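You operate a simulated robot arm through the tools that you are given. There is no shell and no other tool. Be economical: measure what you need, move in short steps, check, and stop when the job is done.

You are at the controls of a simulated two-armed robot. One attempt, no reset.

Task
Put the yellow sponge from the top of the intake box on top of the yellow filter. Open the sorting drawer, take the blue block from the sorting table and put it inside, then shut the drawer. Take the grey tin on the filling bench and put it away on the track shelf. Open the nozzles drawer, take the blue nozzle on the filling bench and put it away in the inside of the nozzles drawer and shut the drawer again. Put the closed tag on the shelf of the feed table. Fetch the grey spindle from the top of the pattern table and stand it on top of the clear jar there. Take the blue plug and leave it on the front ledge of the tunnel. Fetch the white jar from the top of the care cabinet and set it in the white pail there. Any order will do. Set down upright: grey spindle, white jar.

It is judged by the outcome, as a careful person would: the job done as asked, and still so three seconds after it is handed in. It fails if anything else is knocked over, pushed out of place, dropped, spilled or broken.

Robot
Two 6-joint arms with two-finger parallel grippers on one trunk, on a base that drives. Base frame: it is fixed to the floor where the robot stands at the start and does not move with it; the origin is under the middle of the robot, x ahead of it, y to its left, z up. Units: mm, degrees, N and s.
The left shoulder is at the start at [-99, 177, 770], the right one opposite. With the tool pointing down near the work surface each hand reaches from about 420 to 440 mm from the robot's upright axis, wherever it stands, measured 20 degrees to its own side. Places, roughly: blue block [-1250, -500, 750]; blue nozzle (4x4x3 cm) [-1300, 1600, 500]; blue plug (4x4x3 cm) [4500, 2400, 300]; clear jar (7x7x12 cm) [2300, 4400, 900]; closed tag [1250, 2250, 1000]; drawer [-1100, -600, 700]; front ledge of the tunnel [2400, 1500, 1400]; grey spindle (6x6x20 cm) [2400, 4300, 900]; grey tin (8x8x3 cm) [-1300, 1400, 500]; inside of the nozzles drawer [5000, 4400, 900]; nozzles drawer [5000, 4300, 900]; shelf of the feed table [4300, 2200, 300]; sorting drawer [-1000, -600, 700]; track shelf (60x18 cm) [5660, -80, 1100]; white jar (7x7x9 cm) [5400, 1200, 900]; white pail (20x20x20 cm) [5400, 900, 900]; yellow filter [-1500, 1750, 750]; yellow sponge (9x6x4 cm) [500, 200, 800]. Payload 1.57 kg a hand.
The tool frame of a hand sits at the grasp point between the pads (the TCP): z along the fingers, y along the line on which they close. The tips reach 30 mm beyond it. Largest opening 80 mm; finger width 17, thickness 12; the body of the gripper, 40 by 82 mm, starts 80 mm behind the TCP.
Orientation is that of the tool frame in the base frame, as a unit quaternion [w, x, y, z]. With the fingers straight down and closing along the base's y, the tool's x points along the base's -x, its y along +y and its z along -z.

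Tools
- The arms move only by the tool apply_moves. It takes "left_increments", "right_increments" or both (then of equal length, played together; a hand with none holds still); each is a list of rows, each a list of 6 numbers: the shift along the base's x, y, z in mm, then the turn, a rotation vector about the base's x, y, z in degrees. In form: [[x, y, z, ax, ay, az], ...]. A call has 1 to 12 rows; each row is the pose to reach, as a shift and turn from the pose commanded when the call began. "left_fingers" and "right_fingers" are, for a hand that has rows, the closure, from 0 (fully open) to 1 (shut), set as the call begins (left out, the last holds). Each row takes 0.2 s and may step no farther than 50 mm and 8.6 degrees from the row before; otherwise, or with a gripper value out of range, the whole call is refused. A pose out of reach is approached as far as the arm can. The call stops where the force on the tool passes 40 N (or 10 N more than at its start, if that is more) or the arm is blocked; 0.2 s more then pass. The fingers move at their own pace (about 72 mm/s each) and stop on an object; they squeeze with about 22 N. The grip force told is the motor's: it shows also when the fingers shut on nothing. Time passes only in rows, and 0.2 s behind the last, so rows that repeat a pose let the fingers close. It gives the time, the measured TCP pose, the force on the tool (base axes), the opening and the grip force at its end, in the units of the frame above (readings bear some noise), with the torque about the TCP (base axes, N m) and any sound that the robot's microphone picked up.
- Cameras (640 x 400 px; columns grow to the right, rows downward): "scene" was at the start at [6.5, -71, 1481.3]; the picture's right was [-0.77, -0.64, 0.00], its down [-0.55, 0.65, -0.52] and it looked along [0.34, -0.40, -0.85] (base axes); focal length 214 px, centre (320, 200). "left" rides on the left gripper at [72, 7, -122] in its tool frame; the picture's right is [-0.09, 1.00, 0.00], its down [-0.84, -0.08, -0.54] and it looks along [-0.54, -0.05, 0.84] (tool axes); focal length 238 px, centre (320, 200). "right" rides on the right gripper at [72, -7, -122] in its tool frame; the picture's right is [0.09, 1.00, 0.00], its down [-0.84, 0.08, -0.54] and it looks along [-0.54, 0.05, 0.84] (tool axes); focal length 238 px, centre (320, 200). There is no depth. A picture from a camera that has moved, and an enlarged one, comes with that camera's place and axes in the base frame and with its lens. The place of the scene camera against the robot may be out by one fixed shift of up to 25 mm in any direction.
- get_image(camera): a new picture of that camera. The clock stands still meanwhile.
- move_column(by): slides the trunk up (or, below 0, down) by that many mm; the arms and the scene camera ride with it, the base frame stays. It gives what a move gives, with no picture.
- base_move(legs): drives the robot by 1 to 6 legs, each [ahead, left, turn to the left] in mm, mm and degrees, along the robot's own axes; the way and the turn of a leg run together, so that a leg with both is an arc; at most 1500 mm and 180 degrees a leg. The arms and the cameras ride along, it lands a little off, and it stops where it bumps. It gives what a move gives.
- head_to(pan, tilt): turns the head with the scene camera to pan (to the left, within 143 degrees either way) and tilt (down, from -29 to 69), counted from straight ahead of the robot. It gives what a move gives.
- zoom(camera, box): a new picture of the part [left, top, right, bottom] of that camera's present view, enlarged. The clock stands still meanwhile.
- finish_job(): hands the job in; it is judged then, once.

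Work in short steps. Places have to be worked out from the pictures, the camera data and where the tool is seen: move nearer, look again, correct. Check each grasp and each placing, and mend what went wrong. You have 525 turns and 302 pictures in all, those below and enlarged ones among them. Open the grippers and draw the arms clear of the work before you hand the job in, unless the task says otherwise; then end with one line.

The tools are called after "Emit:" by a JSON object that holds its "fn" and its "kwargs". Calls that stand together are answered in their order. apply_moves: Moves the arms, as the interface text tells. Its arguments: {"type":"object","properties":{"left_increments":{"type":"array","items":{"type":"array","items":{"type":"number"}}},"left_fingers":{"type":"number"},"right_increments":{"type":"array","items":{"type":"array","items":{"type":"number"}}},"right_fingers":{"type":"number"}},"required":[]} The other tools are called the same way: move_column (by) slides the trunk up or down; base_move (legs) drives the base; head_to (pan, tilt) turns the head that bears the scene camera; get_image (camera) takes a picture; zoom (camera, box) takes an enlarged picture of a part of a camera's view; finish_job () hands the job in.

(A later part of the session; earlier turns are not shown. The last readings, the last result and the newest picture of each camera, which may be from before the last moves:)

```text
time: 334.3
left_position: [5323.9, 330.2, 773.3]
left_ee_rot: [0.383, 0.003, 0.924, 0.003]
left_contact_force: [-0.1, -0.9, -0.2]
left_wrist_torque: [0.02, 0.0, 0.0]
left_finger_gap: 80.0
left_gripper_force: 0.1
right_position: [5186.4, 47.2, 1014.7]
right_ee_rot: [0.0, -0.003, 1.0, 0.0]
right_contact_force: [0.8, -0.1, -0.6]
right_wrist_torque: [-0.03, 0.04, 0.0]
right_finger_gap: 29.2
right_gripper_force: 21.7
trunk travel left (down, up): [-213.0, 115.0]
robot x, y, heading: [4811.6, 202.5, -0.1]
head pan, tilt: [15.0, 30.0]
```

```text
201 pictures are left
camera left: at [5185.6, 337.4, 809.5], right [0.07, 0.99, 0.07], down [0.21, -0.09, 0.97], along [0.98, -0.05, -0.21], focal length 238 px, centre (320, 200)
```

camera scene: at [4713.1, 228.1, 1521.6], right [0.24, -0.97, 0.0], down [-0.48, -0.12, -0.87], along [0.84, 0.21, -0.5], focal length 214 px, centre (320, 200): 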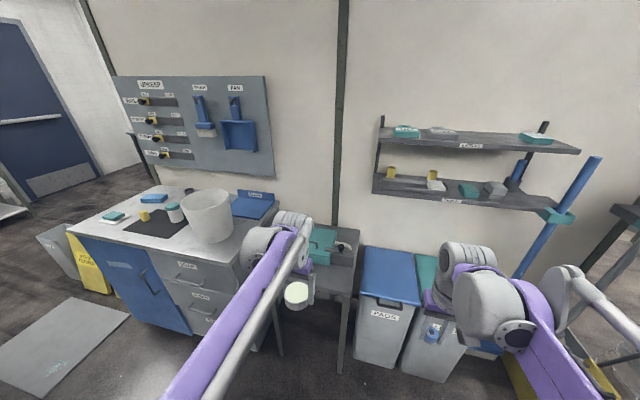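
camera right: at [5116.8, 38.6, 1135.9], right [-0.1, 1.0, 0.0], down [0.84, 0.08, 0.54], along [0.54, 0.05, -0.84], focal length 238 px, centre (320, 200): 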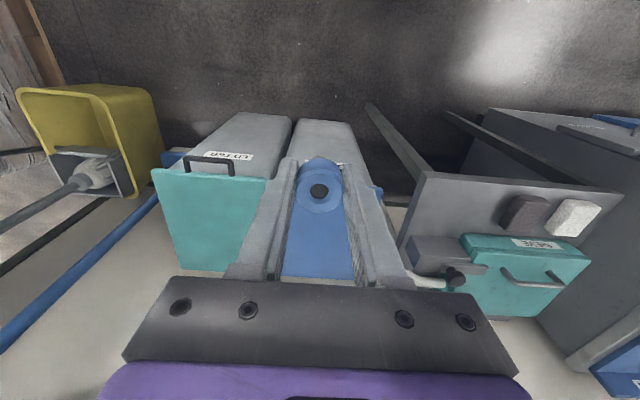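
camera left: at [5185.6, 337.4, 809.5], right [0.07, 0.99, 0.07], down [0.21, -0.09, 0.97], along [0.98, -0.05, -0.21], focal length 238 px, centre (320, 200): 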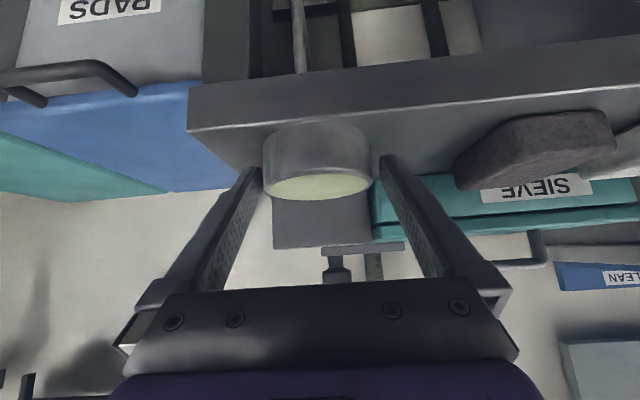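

Tin is between the fingers. Close and lift.

Emit:
{"fn": "apply_moves", "kwargs": {"left_increments": [[0, 0, 0, 0, 0, 0], [0, 0, 0, 0, 0, 0], [0, 0, 0, 0, 0, 0], [0, 0, 15, 0, 0, 0], [-10, 0, 40, 0, 0, 0], [-40, 0, 70, 0, 0, 0]], "left_fingers": 1}}

Emit:
{"fn": "get_image", "kwargs": {"camera": "left"}}

```text
time: 335.7
left_position: [5282.9, 326.1, 841.9]
left_ee_rot: [0.383, 0.005, 0.924, 0.002]
left_contact_force: [0.4, 0.2, -4.5]
left_wrist_torque: [-0.01, 0.09, 0.0]
left_finger_gap: 70.3
left_gripper_force: 21.8
right_position: [5186.6, 47.9, 1015.1]
right_ee_rot: [0.001, -0.002, 1.0, 0.0]
right_contact_force: [-1.3, 0.2, -1.1]
right_wrist_torque: [0.0, -0.05, 0.0]
right_finger_gap: 29.2
right_gripper_force: 22.3
trunk travel left (down, up): [-213.0, 115.0]
robot x, y, heading: [4813.0, 206.9, 0.1]
head pan, tilt: [15.0, 30.0]
```

```text
200 pictures are left
camera left: at [5144.6, 333.7, 877.7], right [0.07, 0.99, 0.07], down [0.21, -0.09, 0.97], along [0.98, -0.05, -0.21], focal length 238 px, centre (320, 200)
```

left: 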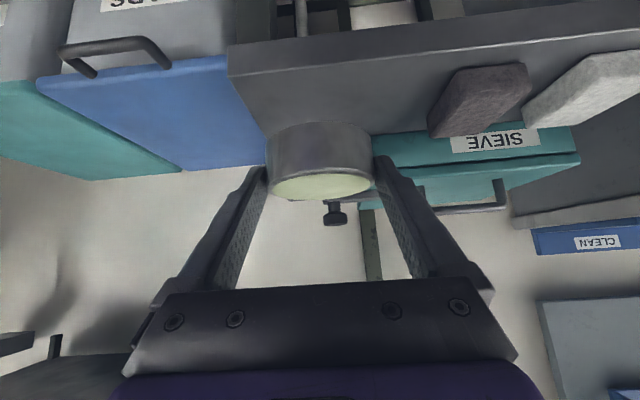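

Tin is held flat with the hand at 45°. Raise the trunk fully, retract the right hand a bit and drive in front of the shelf's right end.

Emit:
{"fn": "move_column", "kwargs": {"by": 115}}

Emit:
{"fn": "apply_moves", "kwargs": {"left_increments": [[-20, 0, 40, 0, 0, 0], [-40, 0, 80, 0, 0, 0], [-60, 0, 120, 0, 0, 0], [-70, 0, 160, 0, 0, 0], [-80, 0, 200, 0, 0, 0]], "right_increments": [[-20, 10, 0, 0, 0, 0], [-40, 20, 0, 0, 0, 0], [-60, 30, 0, 0, 0, 0], [-80, 40, 0, 0, 0, 0], [-80, 40, 0, 0, 0, 0]]}}

Emit:
{"fn": "base_move", "kwargs": {"legs": [[0, -590, 0], [160, 0, 0]]}}

Emit:
{"fn": "head_to", "kwargs": {"pan": 5, "tilt": 35}}

Emit:
{"fn": "get_image", "kwargs": {"camera": "scene"}}

Emit:
{"fn": "get_image", "kwargs": {"camera": "left"}}

```text
time: 337.1
left_position: [5282.5, 327.9, 957.7]
left_ee_rot: [0.383, 0.003, 0.924, 0.003]
left_contact_force: [0.5, 0.4, -4.4]
left_wrist_torque: [0.0, 0.05, -0.02]
left_finger_gap: 70.3
left_gripper_force: 22.1
right_position: [5186.5, 48.3, 1129.0]
right_ee_rot: [0.0, -0.003, 1.0, 0.0]
right_contact_force: [-0.3, 0.3, -0.5]
right_wrist_torque: [0.03, 0.01, 0.0]
right_finger_gap: 28.9
right_gripper_force: 21.3
trunk travel left (down, up): [-328.0, 0.0]
robot x, y, heading: [4812.0, 201.3, -0.5]
head pan, tilt: [15.0, 30.0]
```

```text
time: 338.3
left_position: [5204.7, 326.8, 1158.5]
left_ee_rot: [0.381, 0.004, 0.924, 0.003]
left_contact_force: [-0.2, -0.7, -5.3]
left_wrist_torque: [0.0, 0.1, -0.03]
left_finger_gap: 70.3
left_gripper_force: 21.5
right_position: [5105.6, 89.0, 1130.2]
right_ee_rot: [0.0, -0.004, 1.0, 0.0]
right_contact_force: [-0.3, 0.3, -0.9]
right_wrist_torque: [0.0, 0.01, 0.02]
right_finger_gap: 29.3
right_gripper_force: 21.4
trunk travel left (down, up): [-328.0, 0.0]
robot x, y, heading: [4807.1, 202.1, -0.2]
head pan, tilt: [15.0, 30.0]
```

```text
time: 345.1
left_position: [5358.1, -287.3, 1157.7]
left_ee_rot: [0.382, 0.007, 0.924, 0.001]
left_contact_force: [-0.4, -0.2, -5.1]
left_wrist_torque: [-0.03, 0.07, -0.01]
left_finger_gap: 70.2
left_gripper_force: 22.0
right_position: [5256.5, -525.1, 1129.4]
right_ee_rot: [0.0, 0.001, 1.0, 0.0]
right_contact_force: [0.6, 0.0, -1.0]
right_wrist_torque: [0.01, 0.04, 0.0]
right_finger_gap: 29.3
right_gripper_force: 21.9
trunk travel left (down, up): [-328.0, 0.0]
robot x, y, heading: [4968.0, -405.2, -0.6]
head pan, tilt: [15.0, 30.0]
```

```text
time: 345.9
left_position: [5358.9, -287.4, 1159.2]
left_ee_rot: [0.382, 0.007, 0.924, 0.002]
left_contact_force: [-0.3, 0.1, -5.7]
left_wrist_torque: [0.0, 0.11, 0.03]
left_finger_gap: 70.5
left_gripper_force: 22.0
right_position: [5257.2, -524.0, 1128.8]
right_ee_rot: [0.0, 0.0, 1.0, 0.0]
right_contact_force: [-0.7, -0.6, 0.3]
right_wrist_torque: [0.02, 0.0, -0.01]
right_finger_gap: 29.2
right_gripper_force: 22.2
trunk travel left (down, up): [-328.0, 0.0]
robot x, y, heading: [4972.6, -409.0, -0.6]
head pan, tilt: [5.0, 35.0]
```

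```text
199 pictures are left
camera scene: at [5011.9, -420.1, 1633.0], right [0.08, -1.0, 0.0], down [-0.57, -0.04, -0.82], along [0.82, 0.06, -0.57], focal length 214 px, centre (320, 200)
```

scene: 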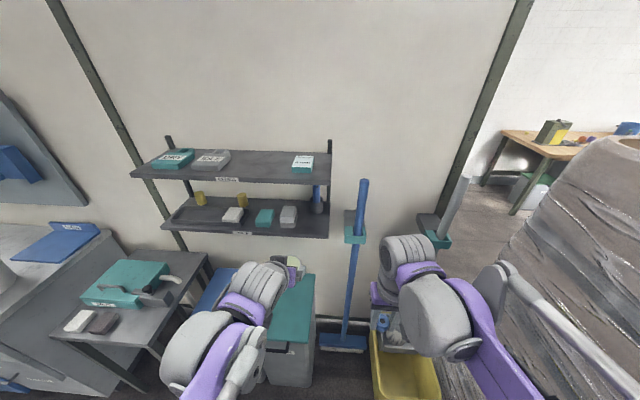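

```text
198 pictures are left
camera left: at [5222.3, -279.0, 1194.5], right [0.08, 0.99, 0.07], down [0.21, -0.09, 0.97], along [0.97, -0.06, -0.21], focal length 238 px, centre (320, 200)
```

left: 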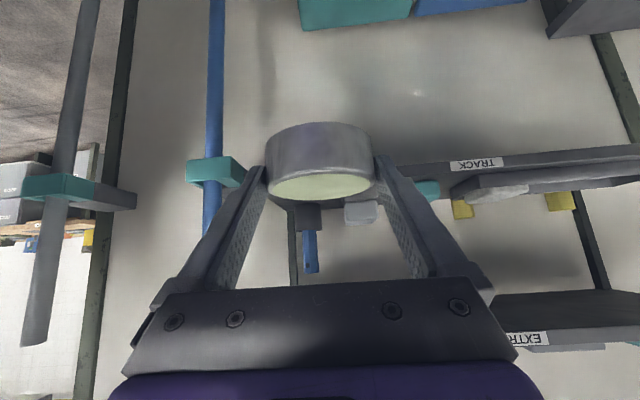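

Zoom in on the free end of the shelf to fix the target.

Emit:
{"fn": "zoom", "kwargs": {"camera": "scene", "box": [240, 175, 352, 245]}}

```text
5.71 times, centred on (296, 210) of scene
camera zoom: at [5011.9, -420.1, 1633.0], right [0.08, -1.0, 0.0], down [-0.57, -0.04, -0.82], along [0.82, 0.06, -0.57], focal length 1226 px, centre (457, 143)
```

zoom: 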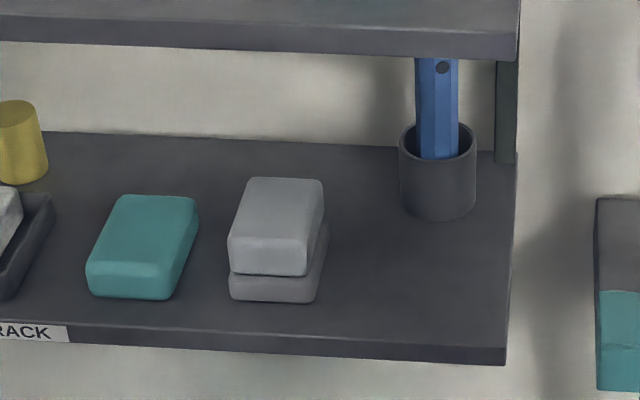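

Free patch: x 5555–5670, y −272…−393; target tin centre (5608,−331). Drive 110 ahead and then approach with the arm, entering 20 mm above the board.

Emit:
{"fn": "base_move", "kwargs": {"legs": [[110, 0, 0.6]]}}

```text
time: 347.1
left_position: [5463.8, -283.4, 1158.3]
left_ee_rot: [0.382, 0.004, 0.924, 0.002]
left_contact_force: [0.3, 0.2, -5.1]
left_wrist_torque: [0.02, 0.06, 0.0]
left_finger_gap: 70.2
left_gripper_force: 21.6
right_position: [5364.5, -523.0, 1129.0]
right_ee_rot: [0.0, -0.005, 1.0, 0.0]
right_contact_force: [-0.1, -0.2, -0.5]
right_wrist_torque: [-0.01, 0.03, 0.05]
right_finger_gap: 29.5
right_gripper_force: 22.3
trunk travel left (down, up): [-328.0, 0.0]
robot x, y, heading: [5071.3, -412.1, -0.1]
head pan, tilt: [5.0, 35.0]
```

Move sideways in front of the shelf first.

Emit:
{"fn": "apply_moves", "kwargs": {"left_increments": [[10, -24, 0, 0, 0, 0], [25, -47, 2, 0, 0, 0], [50, -47, 2, 0, 0, 0], [75, -47, 2, 0, 0, 0]]}}

Emit:
{"fn": "get_image", "kwargs": {"camera": "scene"}}

Emit:
{"fn": "get_image", "kwargs": {"camera": "left"}}

```text
time: 348.1
left_position: [5541.2, -332.0, 1162.9]
left_ee_rot: [0.381, 0.002, 0.924, 0.002]
left_contact_force: [0.2, 0.1, -6.3]
left_wrist_torque: [0.0, 0.12, -0.03]
left_finger_gap: 70.4
left_gripper_force: 22.2
right_position: [5367.3, -522.6, 1128.9]
right_ee_rot: [0.0, -0.004, 1.0, 0.0]
right_contact_force: [0.4, 0.2, -1.1]
right_wrist_torque: [0.01, 0.01, -0.02]
right_finger_gap: 29.3
right_gripper_force: 22.0
trunk travel left (down, up): [-328.0, 0.0]
robot x, y, heading: [5074.1, -411.9, 0.0]
head pan, tilt: [5.0, 35.0]
```

```text
196 pictures are left
camera scene: at [5119.5, -420.6, 1632.9], right [0.09, -1.0, 0.0], down [-0.57, -0.05, -0.82], along [0.82, 0.07, -0.57], focal length 214 px, centre (320, 200)
```

scene: 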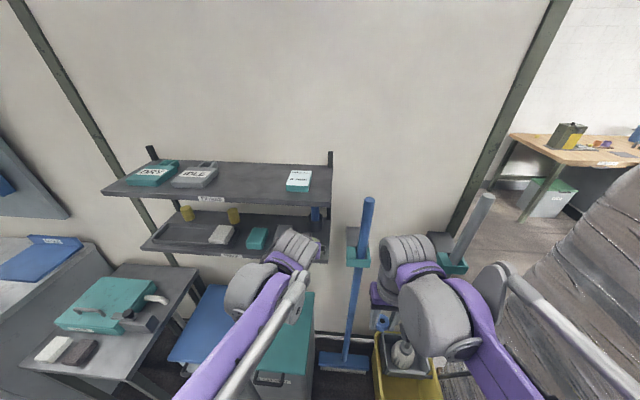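

```text
195 pictures are left
camera left: at [5403.8, -324.8, 1198.4], right [0.07, 0.99, 0.07], down [0.21, -0.09, 0.97], along [0.98, -0.05, -0.22], focal length 238 px, centre (320, 200)
```

left: 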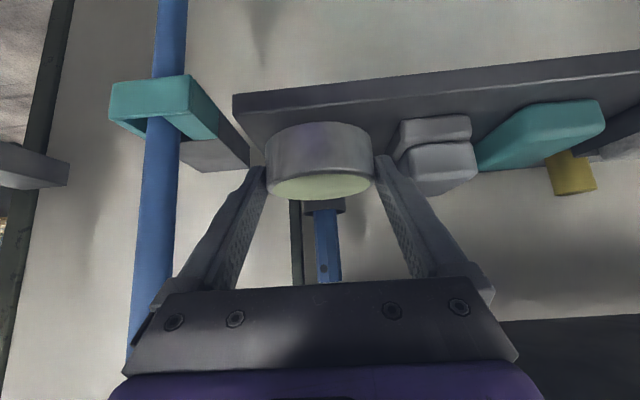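

Alignment fits between the grey blocks and shelf end. Advance 55 mm and lower to contact.

Emit:
{"fn": "apply_moves", "kwargs": {"left_increments": [[20, 0, 0, 0, 0, 0], [40, 0, 0, 0, 0, 0], [55, 0, 0, 0, 0, 0], [55, 0, -10, 0, 0, 0], [55, 0, -16, 0, 0, 0], [55, 0, -20, 0, 0, 0], [55, 0, -24, 0, 0, 0], [55, 0, -28, 0, 0, 0], [55, 0, -32, 0, 0, 0], [55, 0, -36, 0, 0, 0]]}}

Emit:
{"fn": "get_image", "kwargs": {"camera": "left"}}

```text
time: 350.3
left_position: [5594.4, -329.7, 1126.9]
left_ee_rot: [0.384, 0.002, 0.923, 0.003]
left_contact_force: [2.3, 0.4, 23.1]
left_wrist_torque: [-0.26, -0.12, -0.05]
left_finger_gap: 70.4
left_gripper_force: 22.4
right_position: [5363.6, -522.6, 1130.4]
right_ee_rot: [0.001, -0.004, 1.0, 0.0]
right_contact_force: [0.4, -0.2, -0.1]
right_wrist_torque: [0.01, 0.01, -0.05]
right_finger_gap: 29.1
right_gripper_force: 22.6
trunk travel left (down, up): [-328.0, 0.0]
robot x, y, heading: [5071.6, -410.5, -0.1]
head pan, tilt: [5.0, 35.0]
```

```text
194 pictures are left
camera left: at [5456.2, -323.1, 1162.8], right [0.07, 0.99, 0.07], down [0.21, -0.09, 0.97], along [0.98, -0.05, -0.21], focal length 238 px, centre (320, 200)
```

left: 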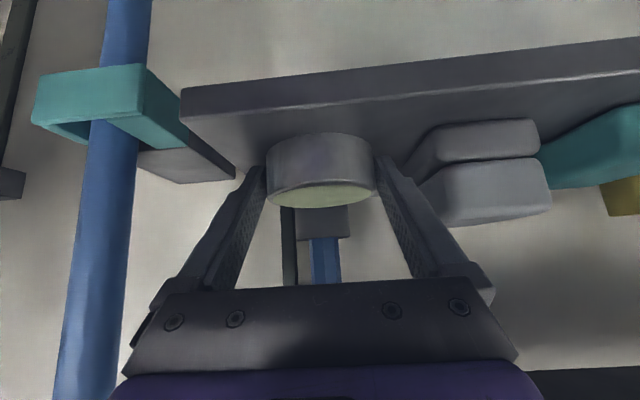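

Tin rests on the track shelf. Open just enough and back straight out along the tool axis.

Emit:
{"fn": "apply_moves", "kwargs": {"left_increments": [[0, 0, 0, 0, 0, 0], [0, 0, 1, 0, 0, 0], [-2, 0, 3, 0, 0, 0], [-20, 0, 21, 0, 0, 0], [-50, 0, 50, 0, 0, 0], [-85, 0, 75, 0, 0, 0], [-120, 0, 90, 0, 0, 0], [-155, 0, 90, 0, 0, 0]], "left_fingers": 0.02}}

Emit:
{"fn": "get_image", "kwargs": {"camera": "left"}}

```text
time: 352.1
left_position: [5439.8, -328.8, 1213.3]
left_ee_rot: [0.382, 0.003, 0.924, 0.002]
left_contact_force: [0.4, -1.0, 0.4]
left_wrist_torque: [0.0, 0.0, -0.01]
left_finger_gap: 78.5
left_gripper_force: 0.1
right_position: [5364.1, -521.4, 1129.6]
right_ee_rot: [0.0, -0.005, 1.0, 0.0]
right_contact_force: [-0.5, 0.0, -0.6]
right_wrist_torque: [0.01, -0.04, -0.01]
right_finger_gap: 29.2
right_gripper_force: 21.7
trunk travel left (down, up): [-328.0, 0.0]
robot x, y, heading: [5071.5, -408.5, -0.1]
head pan, tilt: [5.0, 35.0]
```

```text
193 pictures are left
camera left: at [5302.4, -322.0, 1249.3], right [0.07, 1.0, 0.07], down [0.21, -0.08, 0.97], along [0.98, -0.05, -0.21], focal length 238 px, centre (320, 200)
```

left: 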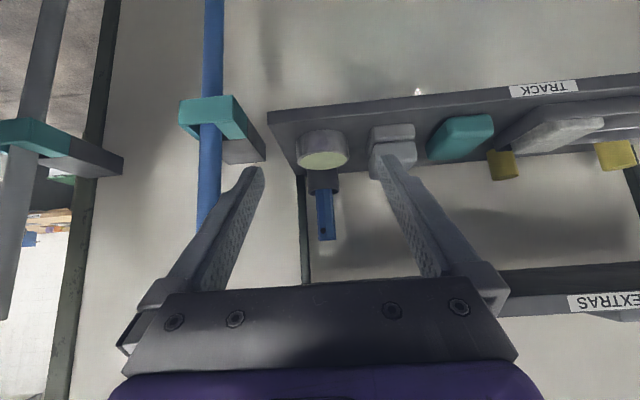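

Tin is on the shelf. Now the white jar → pail nearby. Back off, bring the left tool upright, and move to the care cabinet.

Emit:
{"fn": "base_move", "kwargs": {"legs": [[-350, 0, 0]]}}

Emit:
{"fn": "apply_moves", "kwargs": {"left_increments": [[4, 0, -10, 0, 8, 0], [8, 0, -20, 0, 16, 0], [12, 0, -30, 0, 24, 0], [16, 0, -40, 0, 32, 0], [20, 0, -50, 0, 40, 0], [24, 0, -60, 0, 45, 0], [24, 30, -60, 0, 45, 0], [24, 60, -60, 0, 45, 0]], "left_fingers": 0}}

Emit:
{"fn": "base_move", "kwargs": {"legs": [[0, 1400, 0]]}}

Emit:
{"fn": "head_to", "kwargs": {"pan": 0, "tilt": 35}}

Emit:
{"fn": "get_image", "kwargs": {"camera": "scene"}}

Emit:
{"fn": "get_image", "kwargs": {"camera": "left"}}

```text
time: 354.4
left_position: [5089.0, -329.4, 1213.2]
left_ee_rot: [0.382, 0.001, 0.924, 0.004]
left_contact_force: [-0.5, 0.0, 0.3]
left_wrist_torque: [0.03, -0.01, 0.01]
left_finger_gap: 78.2
left_gripper_force: 0.2
right_position: [5015.1, -521.8, 1130.3]
right_ee_rot: [0.0, -0.006, 1.0, 0.0]
right_contact_force: [-0.5, 0.2, -0.2]
right_wrist_torque: [-0.03, 0.01, 0.0]
right_finger_gap: 29.3
right_gripper_force: 21.4
trunk travel left (down, up): [-328.0, 0.0]
robot x, y, heading: [4721.4, -412.0, 0.2]
head pan, tilt: [5.0, 35.0]
```

```text
time: 356.1
left_position: [5111.4, -271.0, 1154.5]
left_ee_rot: [-0.001, 0.003, 1.0, 0.002]
left_contact_force: [0.9, 0.0, 0.2]
left_wrist_torque: [-0.02, 0.01, 0.04]
left_finger_gap: 79.9
left_gripper_force: 0.1
right_position: [5014.0, -522.7, 1128.5]
right_ee_rot: [0.0, -0.006, 1.0, 0.0]
right_contact_force: [-0.5, 1.0, 0.1]
right_wrist_torque: [0.03, 0.01, -0.01]
right_finger_gap: 29.1
right_gripper_force: 21.5
trunk travel left (down, up): [-328.0, 0.0]
robot x, y, heading: [4717.2, -413.1, 0.1]
head pan, tilt: [5.0, 35.0]
```

```text
time: 368.5
left_position: [5132.2, 1100.7, 1154.4]
left_ee_rot: [0.0, 0.017, 1.0, 0.003]
left_contact_force: [0.2, 0.3, 0.5]
left_wrist_torque: [0.02, -0.04, 0.0]
left_finger_gap: 80.2
left_gripper_force: 0.0
right_position: [5026.3, 854.4, 1128.7]
right_ee_rot: [-0.001, 0.009, 1.0, 0.0]
right_contact_force: [0.6, -0.9, -0.6]
right_wrist_torque: [0.03, -0.02, -0.02]
right_finger_gap: 29.3
right_gripper_force: 22.1
trunk travel left (down, up): [-328.0, 0.0]
robot x, y, heading: [4736.9, 978.9, -1.7]
head pan, tilt: [5.0, 35.0]
```

```text
time: 369.1
left_position: [5131.8, 1101.3, 1154.5]
left_ee_rot: [-0.001, 0.017, 1.0, 0.003]
left_contact_force: [0.5, 0.0, -0.1]
left_wrist_torque: [-0.01, -0.01, 0.01]
left_finger_gap: 79.9
left_gripper_force: 0.1
right_position: [5026.0, 854.1, 1131.7]
right_ee_rot: [0.0, 0.008, 1.0, 0.0]
right_contact_force: [-0.4, -0.3, -0.7]
right_wrist_torque: [0.01, -0.02, 0.0]
right_finger_gap: 29.4
right_gripper_force: 21.9
trunk travel left (down, up): [-328.0, 0.0]
robot x, y, heading: [4734.8, 977.8, -1.5]
head pan, tilt: [0.0, 35.0]
```

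```text
192 pictures are left
camera scene: at [4782.2, 954.4, 1632.9], right [-0.03, -1.0, 0.0], down [-0.57, 0.02, -0.82], along [0.82, -0.02, -0.57], focal length 214 px, centre (320, 200)
```

scene: 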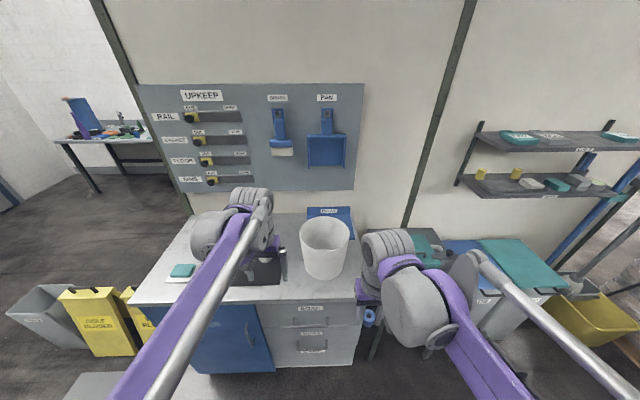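

```text
191 pictures are left
camera left: at [5060.7, 1109.3, 1277.2], right [0.13, 0.99, 0.01], down [0.83, -0.11, 0.54], along [0.54, -0.06, -0.84], focal length 238 px, centre (320, 200)
```

left: 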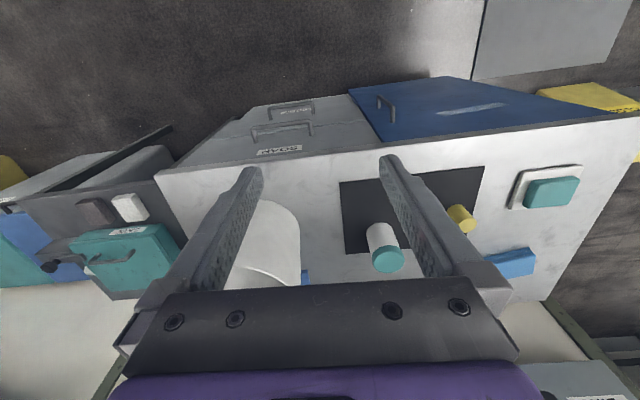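

Jar (white, green lid) near (5385,1190), pail to its right. Drive 180 mm closer.

Emit:
{"fn": "base_move", "kwargs": {"legs": [[0, 0, 1.5], [180, 0, 0]]}}

Emit:
{"fn": "get_image", "kwargs": {"camera": "left"}}

Emit:
{"fn": "get_image", "kwargs": {"camera": "right"}}

```text
time: 371.0
left_position: [5299.0, 1111.8, 1155.2]
left_ee_rot: [0.0, 0.005, 1.0, 0.002]
left_contact_force: [0.1, -0.7, -0.8]
left_wrist_torque: [0.01, -0.03, -0.04]
left_finger_gap: 79.9
left_gripper_force: 0.0
right_position: [5200.1, 860.9, 1129.3]
right_ee_rot: [0.0, -0.005, 1.0, 0.0]
right_contact_force: [-0.9, -0.6, -0.8]
right_wrist_torque: [-0.01, 0.01, 0.01]
right_finger_gap: 28.9
right_gripper_force: 21.9
trunk travel left (down, up): [-328.0, 0.0]
robot x, y, heading: [4905.2, 975.2, 0.1]
head pan, tilt: [0.0, 35.0]
```

```text
190 pictures are left
camera left: at [5228.1, 1117.7, 1276.9], right [0.1, 0.99, 0.01], down [0.84, -0.09, 0.54], along [0.54, -0.05, -0.84], focal length 238 px, centre (320, 200)
```

left: 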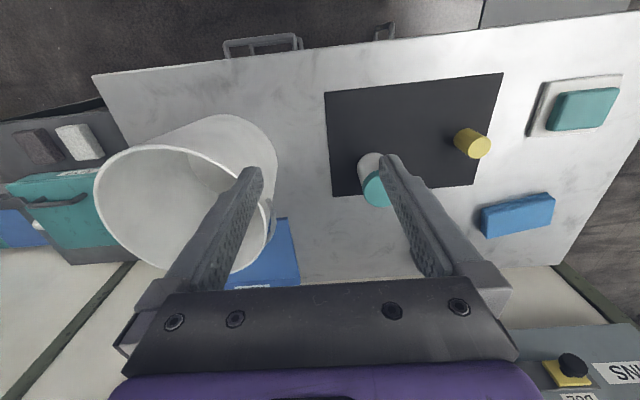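

```text
189 pictures are left
camera right: at [5129.8, 851.8, 1251.2], right [-0.1, 0.99, 0.0], down [0.84, 0.09, 0.54], along [0.54, 0.06, -0.84], focal length 238 px, centre (320, 200)
```

right: 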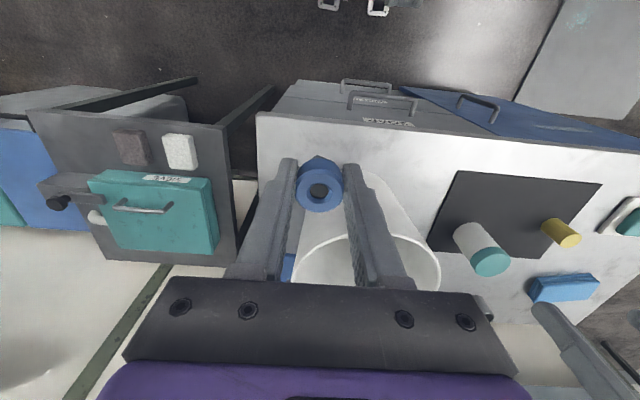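

Jar lid top is at (5422,1190,955), so the cabinet top ≈865; pail centre ≈(5363,945), rim ≈1065. Move the left hand above the jar.

Emit:
{"fn": "apply_moves", "kwargs": {"left_increments": [[31, 20, -10, 0, 0, -0.6], [62, 40, -20, 0, 0, -0.6], [93, 60, -40, 0, 0, -0.6], [123, 78, -65, 0, 0, -0.6], [123, 78, -85, 0, 0, -0.6]]}}

Emit:
{"fn": "get_image", "kwargs": {"camera": "left"}}

```text
time: 372.2
left_position: [5421.6, 1190.9, 1070.4]
left_ee_rot: [-0.001, 0.01, 1.0, 0.003]
left_contact_force: [0.3, 0.2, -0.7]
left_wrist_torque: [-0.05, 0.0, -0.02]
left_finger_gap: 80.0
left_gripper_force: 0.1
right_position: [5201.3, 860.9, 1129.6]
right_ee_rot: [0.001, -0.005, 1.0, 0.0]
right_contact_force: [-0.6, -0.2, -0.2]
right_wrist_torque: [-0.01, 0.04, 0.03]
right_finger_gap: 29.1
right_gripper_force: 21.5
trunk travel left (down, up): [-328.0, 0.0]
robot x, y, heading: [4910.1, 976.4, 0.1]
head pan, tilt: [0.0, 35.0]
```

```text
188 pictures are left
camera left: at [5350.1, 1197.9, 1192.3], right [0.11, 0.99, 0.01], down [0.84, -0.1, 0.54], along [0.54, -0.06, -0.84], focal length 238 px, centre (320, 200)
```

left: 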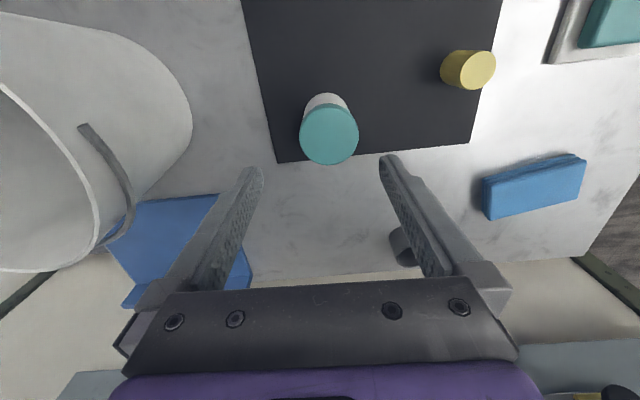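

Lid centre at (5427,1199). Correct and descend to grip below the lid top (TCP 930).

Emit:
{"fn": "apply_moves", "kwargs": {"left_increments": [[5, 8, -40, 0, 0, 1], [5, 8, -80, 0, 0, 1], [5, 8, -105, 0, 0, 1], [5, 8, -105, 0, 0, 1]]}}

Emit:
{"fn": "get_image", "kwargs": {"camera": "left"}}

```text
time: 373.2
left_position: [5428.3, 1196.8, 962.1]
left_ee_rot: [-0.001, 0.001, 1.0, 0.003]
left_contact_force: [-0.1, -0.4, -0.1]
left_wrist_torque: [-0.02, -0.03, 0.02]
left_finger_gap: 79.6
left_gripper_force: 0.0
right_position: [5201.0, 861.0, 1129.8]
right_ee_rot: [0.0, -0.004, 1.0, 0.0]
right_contact_force: [0.8, 0.3, 0.5]
right_wrist_torque: [-0.02, 0.01, 0.0]
right_finger_gap: 29.1
right_gripper_force: 22.6
trunk travel left (down, up): [-328.0, 0.0]
robot x, y, heading: [4907.0, 979.6, -0.1]
head pan, tilt: [0.0, 35.0]
```

```text
187 pictures are left
camera left: at [5356.1, 1201.9, 1084.0], right [0.09, 1.0, 0.01], down [0.84, -0.08, 0.54], along [0.54, -0.05, -0.84], focal length 238 px, centre (320, 200)
```

left: 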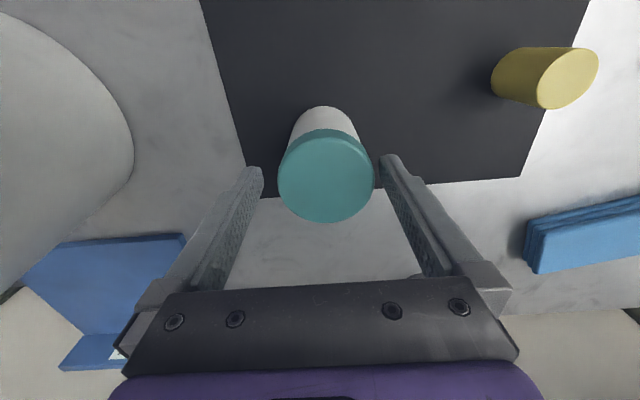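

Move slightly and lower 42 mm more, then look.

Emit:
{"fn": "apply_moves", "kwargs": {"left_increments": [[4, 3, -20, 0, 0, 0], [4, 3, -42, 0, 0, 0], [4, 3, -42, 0, 0, 0]]}}

Emit:
{"fn": "get_image", "kwargs": {"camera": "left"}}

```text
time: 374.0
left_position: [5433.5, 1200.6, 921.1]
left_ee_rot: [-0.001, 0.001, 1.0, 0.003]
left_contact_force: [0.0, -0.4, 0.8]
left_wrist_torque: [0.01, 0.0, 0.03]
left_finger_gap: 80.0
left_gripper_force: 0.1
right_position: [5202.9, 860.0, 1130.5]
right_ee_rot: [0.0, -0.004, 1.0, 0.0]
right_contact_force: [-0.3, 0.0, -0.4]
right_wrist_torque: [-0.04, 0.01, 0.0]
right_finger_gap: 29.1
right_gripper_force: 22.5
trunk travel left (down, up): [-328.0, 0.0]
robot x, y, heading: [4910.5, 972.1, -0.2]
head pan, tilt: [0.0, 35.0]
```

```text
186 pictures are left
camera left: at [5361.6, 1206.9, 1043.9], right [0.09, 1.0, 0.01], down [0.84, -0.08, 0.54], along [0.54, -0.05, -0.84], focal length 238 px, centre (320, 200)
```

left: 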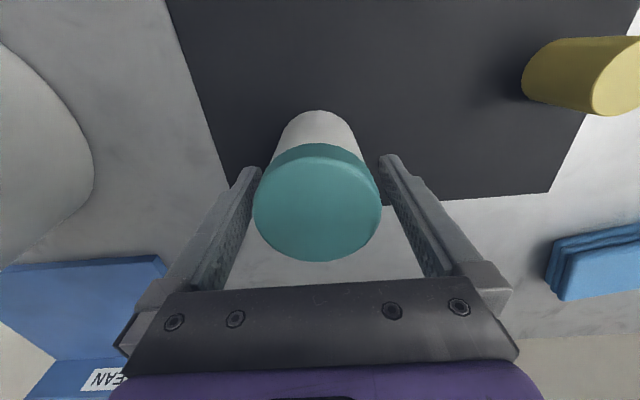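

Centred. Close the grip and lift slightly.

Emit:
{"fn": "apply_moves", "kwargs": {"left_increments": [[0, 0, 0, 0, 0, 0], [0, 0, 0, 0, 0, 0], [0, 0, 0, 0, 0, 0], [0, 0, 20, 0, 0, 0], [0, 0, 60, 0, 0, 0]], "left_fingers": 1}}

Emit:
{"fn": "get_image", "kwargs": {"camera": "left"}}

```text
time: 375.2
left_position: [5436.6, 1202.4, 983.9]
left_ee_rot: [-0.001, 0.001, 1.0, 0.003]
left_contact_force: [0.4, -0.3, -2.0]
left_wrist_torque: [0.02, -0.01, -0.02]
left_finger_gap: 60.9
left_gripper_force: 21.4
right_position: [5201.7, 861.2, 1130.5]
right_ee_rot: [0.0, -0.004, 1.0, 0.0]
right_contact_force: [-0.8, 0.5, -0.2]
right_wrist_torque: [0.02, -0.01, 0.0]
right_finger_gap: 29.3
right_gripper_force: 22.2
trunk travel left (down, up): [-328.0, 0.0]
robot x, y, heading: [4910.2, 974.3, 0.1]
head pan, tilt: [0.0, 35.0]
```

```text
185 pictures are left
camera left: at [5364.4, 1208.8, 1106.0], right [0.09, 1.0, 0.01], down [0.84, -0.08, 0.54], along [0.54, -0.05, -0.84], focal length 238 px, centre (320, 200)
```

left: 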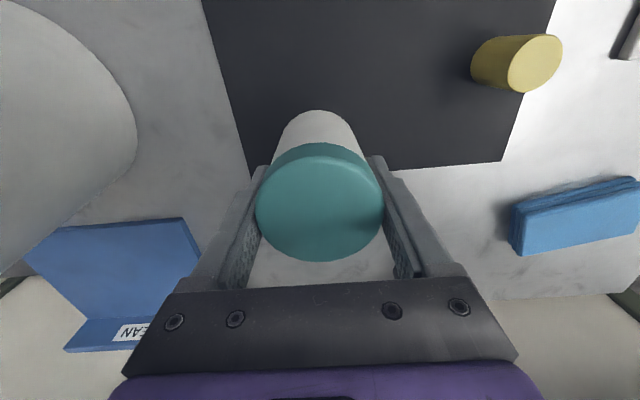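

Jar held. Move the right hand aside, and raise the jar above the pail rim.

Emit:
{"fn": "apply_moves", "kwargs": {"right_increments": [[-10, -30, 0, 0, 0, 0], [-20, -65, 0, 0, 0, 0], [-30, -100, 0, 0, 0, 0], [-40, -135, 0, 0, 0, 0], [-50, -170, 0, 0, 0, 0]], "left_increments": [[-6, 0, 40, 0, 0, 0], [-12, 0, 80, 0, 0, 0], [-20, 0, 120, 0, 0, 0], [-30, 0, 160, 0, 0, 0], [-45, 0, 198, 0, 0, 0]]}}

Emit:
{"fn": "apply_moves", "kwargs": {"left_increments": [[0, -40, 0, 0, 0, 0], [0, -80, 0, 0, 0, 0], [0, -120, 0, 0, 0, 0], [0, -160, 0, 0, 0, 0], [-5, -200, 0, 0, 0, 0], [-10, -240, 0, 0, 0, 0]]}}

Emit:
{"fn": "get_image", "kwargs": {"camera": "left"}}

Emit:
{"fn": "get_image", "kwargs": {"camera": "scene"}}

```text
time: 376.4
left_position: [5388.4, 1198.3, 1182.5]
left_ee_rot: [0.0, 0.002, 1.0, 0.002]
left_contact_force: [0.1, -1.1, -2.8]
left_wrist_torque: [0.0, 0.01, 0.01]
left_finger_gap: 60.7
left_gripper_force: 21.9
right_position: [5150.2, 691.8, 1128.4]
right_ee_rot: [0.0, -0.006, 1.0, 0.0]
right_contact_force: [0.5, 0.3, -0.1]
right_wrist_torque: [-0.01, -0.01, 0.05]
right_finger_gap: 29.4
right_gripper_force: 21.9
trunk travel left (down, up): [-328.0, 0.0]
robot x, y, heading: [4906.6, 973.9, -0.1]
head pan, tilt: [0.0, 35.0]
```

```text
time: 377.8
left_position: [5377.0, 957.3, 1180.6]
left_ee_rot: [-0.001, 0.001, 1.0, 0.003]
left_contact_force: [0.1, 0.5, -2.5]
left_wrist_torque: [0.05, 0.01, 0.04]
left_finger_gap: 60.9
left_gripper_force: 21.8
right_position: [5151.0, 691.8, 1128.8]
right_ee_rot: [0.0, -0.005, 1.0, 0.0]
right_contact_force: [0.6, -0.4, -1.1]
right_wrist_torque: [0.02, 0.0, 0.0]
right_finger_gap: 29.4
right_gripper_force: 22.2
trunk travel left (down, up): [-328.0, 0.0]
robot x, y, heading: [4909.1, 977.3, -0.1]
head pan, tilt: [0.0, 35.0]
```

```text
184 pictures are left
camera left: at [5305.3, 963.1, 1303.6], right [0.09, 1.0, 0.01], down [0.84, -0.08, 0.54], along [0.54, -0.04, -0.84], focal length 238 px, centre (320, 200)
```

left: 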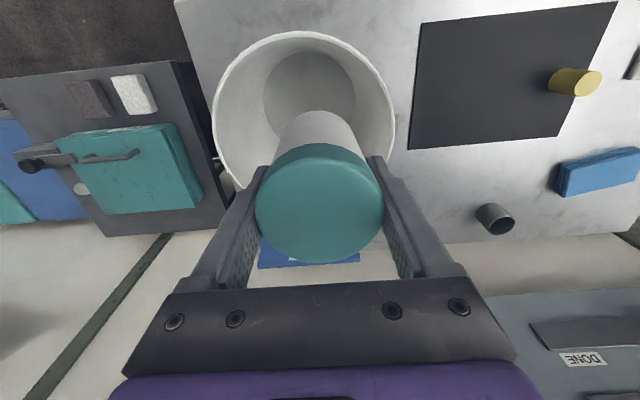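

```text
183 pictures are left
camera scene: at [4954.9, 953.8, 1632.9], right [0.0, -1.0, 0.0], down [-0.57, 0.0, -0.82], along [0.82, 0.0, -0.57], focal length 214 px, centre (320, 200)
```

scene: 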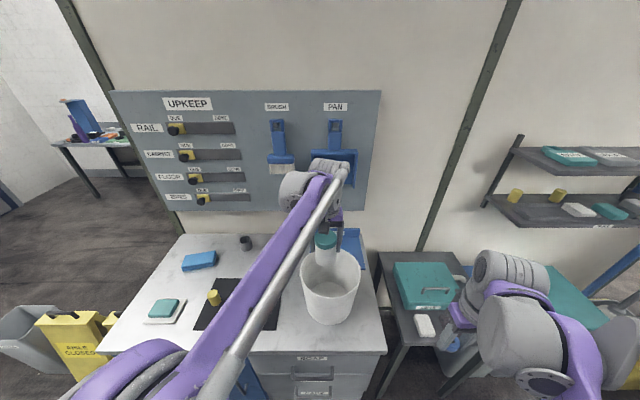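

Pail centre (5370,944), rim ≈1053, inner width ~165–190. Shift to (5385,944) and descend inside.

Emit:
{"fn": "apply_moves", "kwargs": {"left_increments": [[8, -13, 0, 0, 0, 0], [8, -13, -45, 0, 0, 0], [8, -13, -90, 0, 0, 0], [8, -13, -135, 0, 0, 0], [8, -13, -175, 0, 0, 0], [8, -13, -205, 0, 0, 0]]}}

Emit:
{"fn": "get_image", "kwargs": {"camera": "left"}}

Emit:
{"fn": "zoom", "kwargs": {"camera": "scene", "box": [240, 170, 440, 330]}}

```text
time: 379.2
left_position: [5386.3, 946.6, 973.4]
left_ee_rot: [-0.001, 0.0, 1.0, 0.002]
left_contact_force: [0.1, 0.1, -1.9]
left_wrist_torque: [0.02, -0.01, 0.0]
left_finger_gap: 60.8
left_gripper_force: 22.4
right_position: [5151.5, 692.1, 1130.1]
right_ee_rot: [0.0, -0.004, 1.0, 0.0]
right_contact_force: [-0.1, 0.3, -0.5]
right_wrist_torque: [-0.01, -0.02, 0.01]
right_finger_gap: 29.1
right_gripper_force: 22.4
trunk travel left (down, up): [-328.0, 0.0]
robot x, y, heading: [4914.0, 971.6, 0.2]
head pan, tilt: [0.0, 35.0]
```

```text
182 pictures are left
camera left: at [5314.1, 952.2, 1094.9], right [0.09, 1.0, 0.01], down [0.84, -0.08, 0.54], along [0.54, -0.05, -0.84], focal length 238 px, centre (320, 200)
```

left: 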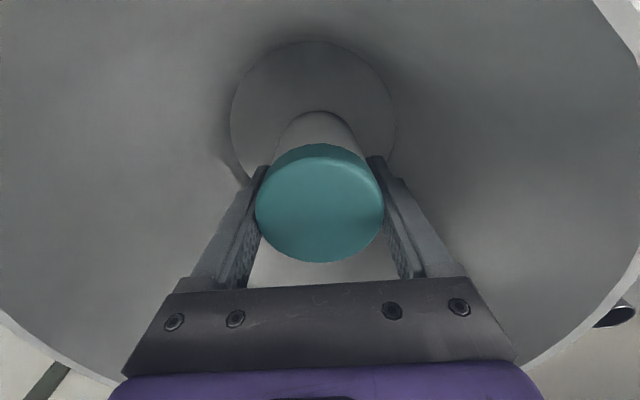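

```text
2.50 times, centred on (340, 250) of scene
camera zoom: at [4955.3, 955.2, 1632.9], right [0.0, -1.0, 0.0], down [-0.57, 0.0, -0.82], along [0.82, 0.0, -0.57], focal length 536 px, centre (270, 75)
```

zoom: 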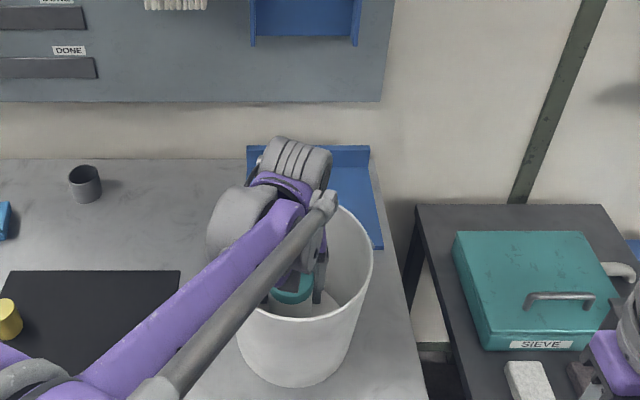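

Jar is over the pail's floor and clear of the wall. Lower in small steps until contact.

Emit:
{"fn": "apply_moves", "kwargs": {"left_increments": [[-4, 0, -8, 0, 0, 0], [-4, 0, -16, 0, 0, 0], [-4, 0, -24, 0, 0, 0], [-4, 0, -30, 0, 0, 0], [-4, 0, -36, 0, 0, 0], [-4, 0, -42, 0, 0, 0], [-4, 0, -47, 0, 0, 0], [-4, 0, -52, 0, 0, 0]]}}

Emit:
{"fn": "get_image", "kwargs": {"camera": "left"}}

```text
time: 381.0
left_position: [5379.9, 946.0, 924.2]
left_ee_rot: [0.0, 0.0, 1.0, 0.003]
left_contact_force: [3.4, 0.0, 8.7]
left_wrist_torque: [-0.01, 0.85, -0.01]
left_finger_gap: 60.9
left_gripper_force: 22.1
right_position: [5151.2, 691.9, 1129.0]
right_ee_rot: [0.0, -0.004, 1.0, 0.0]
right_contact_force: [0.1, 0.4, -0.5]
right_wrist_torque: [-0.03, -0.02, -0.05]
right_finger_gap: 29.4
right_gripper_force: 22.1
trunk travel left (down, up): [-328.0, 0.0]
robot x, y, heading: [4911.5, 974.4, -0.0]
head pan, tilt: [0.0, 35.0]
```

```text
180 pictures are left
camera left: at [5310.1, 952.1, 1046.8], right [0.09, 1.0, 0.01], down [0.84, -0.08, 0.54], along [0.54, -0.05, -0.84], focal length 238 px, centre (320, 200)
```

left: 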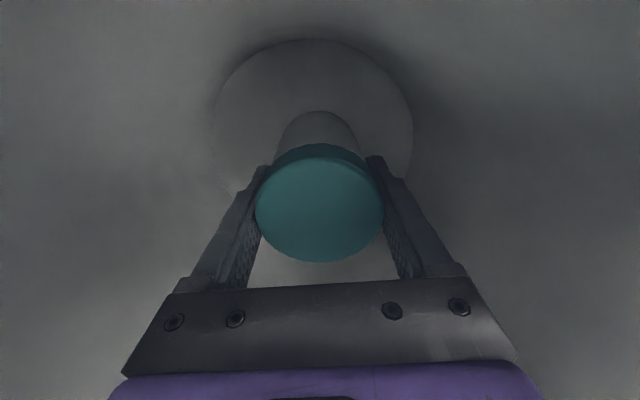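

A side contact torque suggests the camera bracket is touching the rim on the near side. Rise 4, shift +x 14, then lower again gently.

Emit:
{"fn": "apply_moves", "kwargs": {"left_increments": [[0, 0, 6, 0, 0, 0], [8, 0, 6, 0, 0, 0], [15, 0, 6, 0, 0, 0], [15, 0, 3, 0, 0, 0], [15, 0, 0, 0, 0, 0]]}}

Emit:
{"fn": "apply_moves", "kwargs": {"left_increments": [[0, 0, -2, 0, 0, 0], [0, 0, -4, 0, 0, 0]]}}

```text
time: 382.2
left_position: [5396.3, 947.4, 924.1]
left_ee_rot: [0.0, 0.001, 1.0, 0.003]
left_contact_force: [-0.8, 0.2, -2.1]
left_wrist_torque: [0.0, -0.04, 0.02]
left_finger_gap: 60.7
left_gripper_force: 22.0
right_position: [5150.0, 692.1, 1129.1]
right_ee_rot: [0.0, -0.004, 1.0, 0.0]
right_contact_force: [-0.6, -0.1, -0.9]
right_wrist_torque: [-0.01, -0.01, -0.01]
right_finger_gap: 29.3
right_gripper_force: 22.1
trunk travel left (down, up): [-328.0, 0.0]
robot x, y, heading: [4905.6, 973.2, 0.1]
head pan, tilt: [0.0, 35.0]
```

```text
time: 382.8
left_position: [5397.1, 947.0, 919.7]
left_ee_rot: [0.0, 0.001, 1.0, 0.002]
left_contact_force: [1.9, -1.5, 18.4]
left_wrist_torque: [0.03, 0.03, -0.16]
left_finger_gap: 61.1
left_gripper_force: 21.4
right_position: [5150.4, 692.3, 1129.6]
right_ee_rot: [0.001, -0.005, 1.0, 0.0]
right_contact_force: [0.1, -0.1, 0.0]
right_wrist_torque: [0.0, 0.01, 0.02]
right_finger_gap: 29.4
right_gripper_force: 21.7
trunk travel left (down, up): [-328.0, 0.0]
robot x, y, heading: [4907.2, 975.8, 0.1]
head pan, tilt: [0.0, 35.0]
```

Now a clean bottom contact (no torque). Release and withdraw straight up.

Emit:
{"fn": "apply_moves", "kwargs": {"left_increments": [[0, 0, 1, 0, 0, 0], [0, 0, 1, 0, 0, 0], [0, 0, 2, 0, 0, 0], [0, 0, 40, 0, 0, 0], [0, 0, 85, 0, 0, 0], [0, 0, 130, 0, 0, 0], [0, 0, 175, 0, 0, 0], [0, 0, 220, 0, 0, 0], [-10, 0, 255, 0, 0, 0]], "left_fingers": 0}}

Emit:
{"fn": "get_image", "kwargs": {"camera": "left"}}

```text
time: 384.8
left_position: [5386.3, 946.6, 1177.3]
left_ee_rot: [-0.001, 0.001, 1.0, 0.003]
left_contact_force: [0.7, 0.1, 0.5]
left_wrist_torque: [0.03, -0.01, 0.02]
left_finger_gap: 79.9
left_gripper_force: 0.1
right_position: [5150.6, 692.6, 1128.4]
right_ee_rot: [0.001, -0.005, 1.0, 0.0]
right_contact_force: [0.1, 0.0, -1.0]
right_wrist_torque: [0.02, 0.0, -0.01]
right_finger_gap: 29.3
right_gripper_force: 22.1
trunk travel left (down, up): [-328.0, 0.0]
robot x, y, heading: [4908.6, 972.4, -0.1]
head pan, tilt: [0.0, 35.0]
```

```text
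179 pictures are left
camera left: at [5313.5, 952.8, 1298.6], right [0.09, 1.0, 0.01], down [0.84, -0.08, 0.54], along [0.54, -0.05, -0.84], focal length 238 px, centre (320, 200)
```

left: 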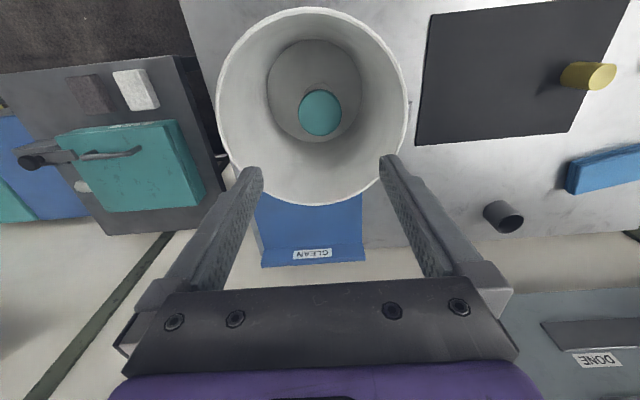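

Jar stands upright in the pail. Now go to the NOZZLES drawer: back out, and drive round via the aisle facing +y.

Emit:
{"fn": "apply_moves", "kwargs": {"left_increments": [[-20, 20, 0, 0, 0, 0], [-60, 40, 0, 0, 0, 0], [-90, 70, 0, 0, 0, 0], [-90, 110, -20, 0, 0, 0], [-90, 150, -40, 0, 0, 0]]}}

Emit:
{"fn": "base_move", "kwargs": {"legs": [[-1400, 0, 0], [0, 0, 90], [1500, 0, 0], [900, 0, 0]]}}

Emit:
{"fn": "base_move", "kwargs": {"legs": [[0, -1450, 0]]}}

Emit:
{"fn": "head_to", "kwargs": {"pan": 0, "tilt": 25}}

Emit:
{"fn": "get_image", "kwargs": {"camera": "scene"}}

```text
time: 386.0
left_position: [5298.7, 1099.9, 1133.3]
left_ee_rot: [-0.001, 0.001, 1.0, 0.004]
left_contact_force: [-1.1, -0.2, -0.9]
left_wrist_torque: [-0.02, 0.0, -0.01]
left_finger_gap: 79.9
left_gripper_force: 0.0
right_position: [5150.8, 693.0, 1128.4]
right_ee_rot: [0.0, -0.004, 1.0, 0.0]
right_contact_force: [0.0, -0.6, -0.5]
right_wrist_torque: [-0.02, 0.0, -0.02]
right_finger_gap: 29.2
right_gripper_force: 22.4
trunk travel left (down, up): [-328.0, 0.0]
robot x, y, heading: [4906.2, 973.7, 0.1]
head pan, tilt: [0.0, 35.0]
```

```text
time: 408.4
left_position: [3440.8, 3771.4, 1133.8]
left_ee_rot: [-0.002, -0.682, 0.731, 0.002]
left_contact_force: [0.6, -0.8, 1.4]
left_wrist_torque: [-0.03, 0.0, 0.04]
left_finger_gap: 79.8
left_gripper_force: 0.2
right_position: [3835.6, 3595.3, 1129.6]
right_ee_rot: [0.0, -0.687, 0.727, 0.0]
right_contact_force: [0.3, 0.2, -0.8]
right_wrist_torque: [-0.06, -0.02, -0.01]
right_finger_gap: 29.3
right_gripper_force: 22.2
trunk travel left (down, up): [-328.0, 0.0]
robot x, y, heading: [3540.3, 3373.3, 86.2]
head pan, tilt: [0.0, 35.0]
```

```text
time: 421.1
left_position: [4882.7, 3652.0, 1133.3]
left_ee_rot: [-0.003, -0.669, 0.743, 0.001]
left_contact_force: [0.2, -0.1, 0.7]
left_wrist_torque: [0.0, -0.02, 0.01]
left_finger_gap: 79.9
left_gripper_force: 0.1
right_position: [5272.0, 3464.5, 1130.4]
right_ee_rot: [0.0, -0.674, 0.739, 0.0]
right_contact_force: [0.0, 0.0, 0.4]
right_wrist_torque: [0.02, 0.0, 0.03]
right_finger_gap: 29.3
right_gripper_force: 22.0
trunk travel left (down, up): [-328.0, 0.0]
robot x, y, heading: [4970.4, 3252.8, 84.4]
head pan, tilt: [0.0, 35.0]
```

```text
time: 421.8
left_position: [4883.8, 3652.0, 1133.7]
left_ee_rot: [-0.003, -0.67, 0.743, 0.002]
left_contact_force: [-0.7, 0.7, 0.4]
left_wrist_torque: [0.0, 0.01, 0.0]
left_finger_gap: 80.1
left_gripper_force: 0.1
right_position: [5272.2, 3463.5, 1128.8]
right_ee_rot: [0.0, -0.674, 0.739, 0.0]
right_contact_force: [-0.7, -0.3, -1.1]
right_wrist_torque: [-0.02, 0.03, 0.0]
right_finger_gap: 29.5
right_gripper_force: 22.2
trunk travel left (down, up): [-328.0, 0.0]
robot x, y, heading: [4969.1, 3241.6, 84.3]
head pan, tilt: [0.0, 25.0]
```

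```text
178 pictures are left
camera scene: at [4973.7, 3281.0, 1648.6], right [0.99, -0.1, 0.0], down [-0.04, -0.42, -0.91], along [0.09, 0.9, -0.42], focal length 214 px, centre (320, 200)
```

scene: 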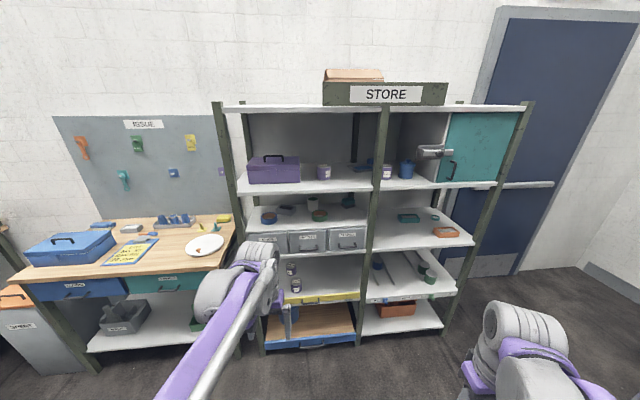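

The NOZZLES drawer is the middle of three. Turn to square up, approach, and zoom.

Emit:
{"fn": "base_move", "kwargs": {"legs": [[0, 0, 5.6], [250, -60, 0]]}}

Emit:
{"fn": "zoom", "kwargs": {"camera": "scene", "box": [200, 200, 440, 350]}}

Emit:
{"fn": "get_image", "kwargs": {"camera": "left"}}

```text
time: 424.2
left_position: [4908.1, 3894.1, 1134.1]
left_ee_rot: [-0.002, -0.704, 0.711, 0.001]
left_contact_force: [-0.2, 0.2, -0.2]
left_wrist_torque: [-0.03, 0.01, 0.0]
left_finger_gap: 80.1
left_gripper_force: 0.1
right_position: [5311.6, 3743.4, 1128.2]
right_ee_rot: [0.0, -0.706, 0.708, 0.0]
right_contact_force: [0.2, -0.2, -1.1]
right_wrist_torque: [-0.01, 0.02, 0.05]
right_finger_gap: 29.5
right_gripper_force: 22.0
trunk travel left (down, up): [-328.0, 0.0]
robot x, y, heading: [5032.8, 3508.1, 89.5]
head pan, tilt: [0.0, 25.0]
```

```text
2.67 times, centred on (320, 275) of scene
camera zoom: at [5031.3, 3533.9, 1648.5], right [1.0, -0.01, 0.0], down [0.0, -0.42, -0.91], along [0.01, 0.91, -0.42], focal length 572 px, centre (320, 0)
```

zoom: 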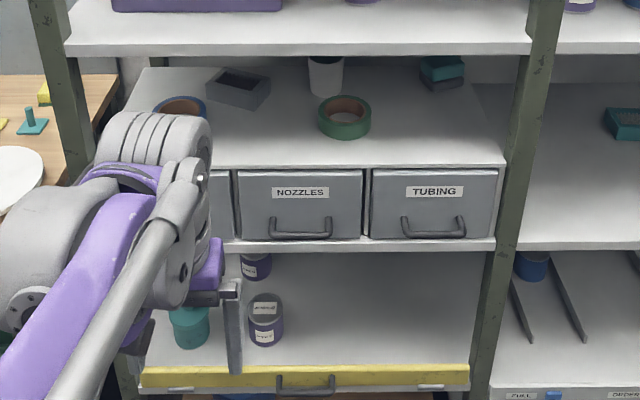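

```text
176 pictures are left
camera left: at [4901.0, 3823.6, 1256.1], right [-0.99, 0.1, 0.01], down [0.09, 0.84, 0.54], along [0.05, 0.54, -0.84], focal length 238 px, centre (320, 200)
```

left: 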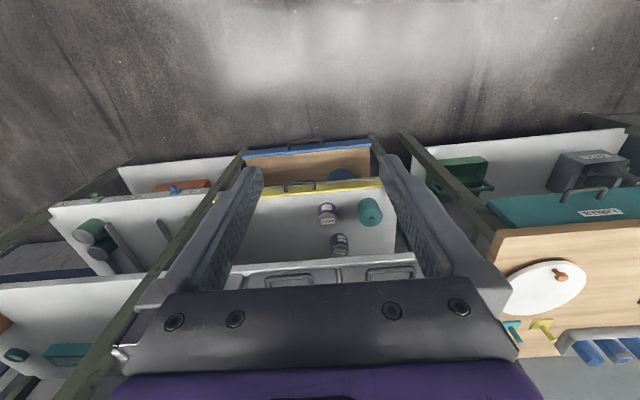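

Zoom in on the left camera's view to identify the drawer handles.

Emit:
{"fn": "zoom", "kwargs": {"camera": "left", "box": [220, 160, 430, 291]}}

```text
3.05 times, centred on (325, 226) of left
camera zoom: at [4901.0, 3823.6, 1256.1], right [-0.99, 0.1, 0.01], down [0.09, 0.84, 0.54], along [0.05, 0.54, -0.84], focal length 726 px, centre (305, 122)
```

zoom: 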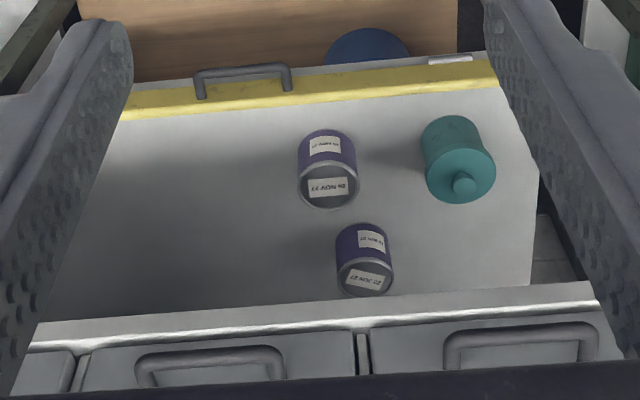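

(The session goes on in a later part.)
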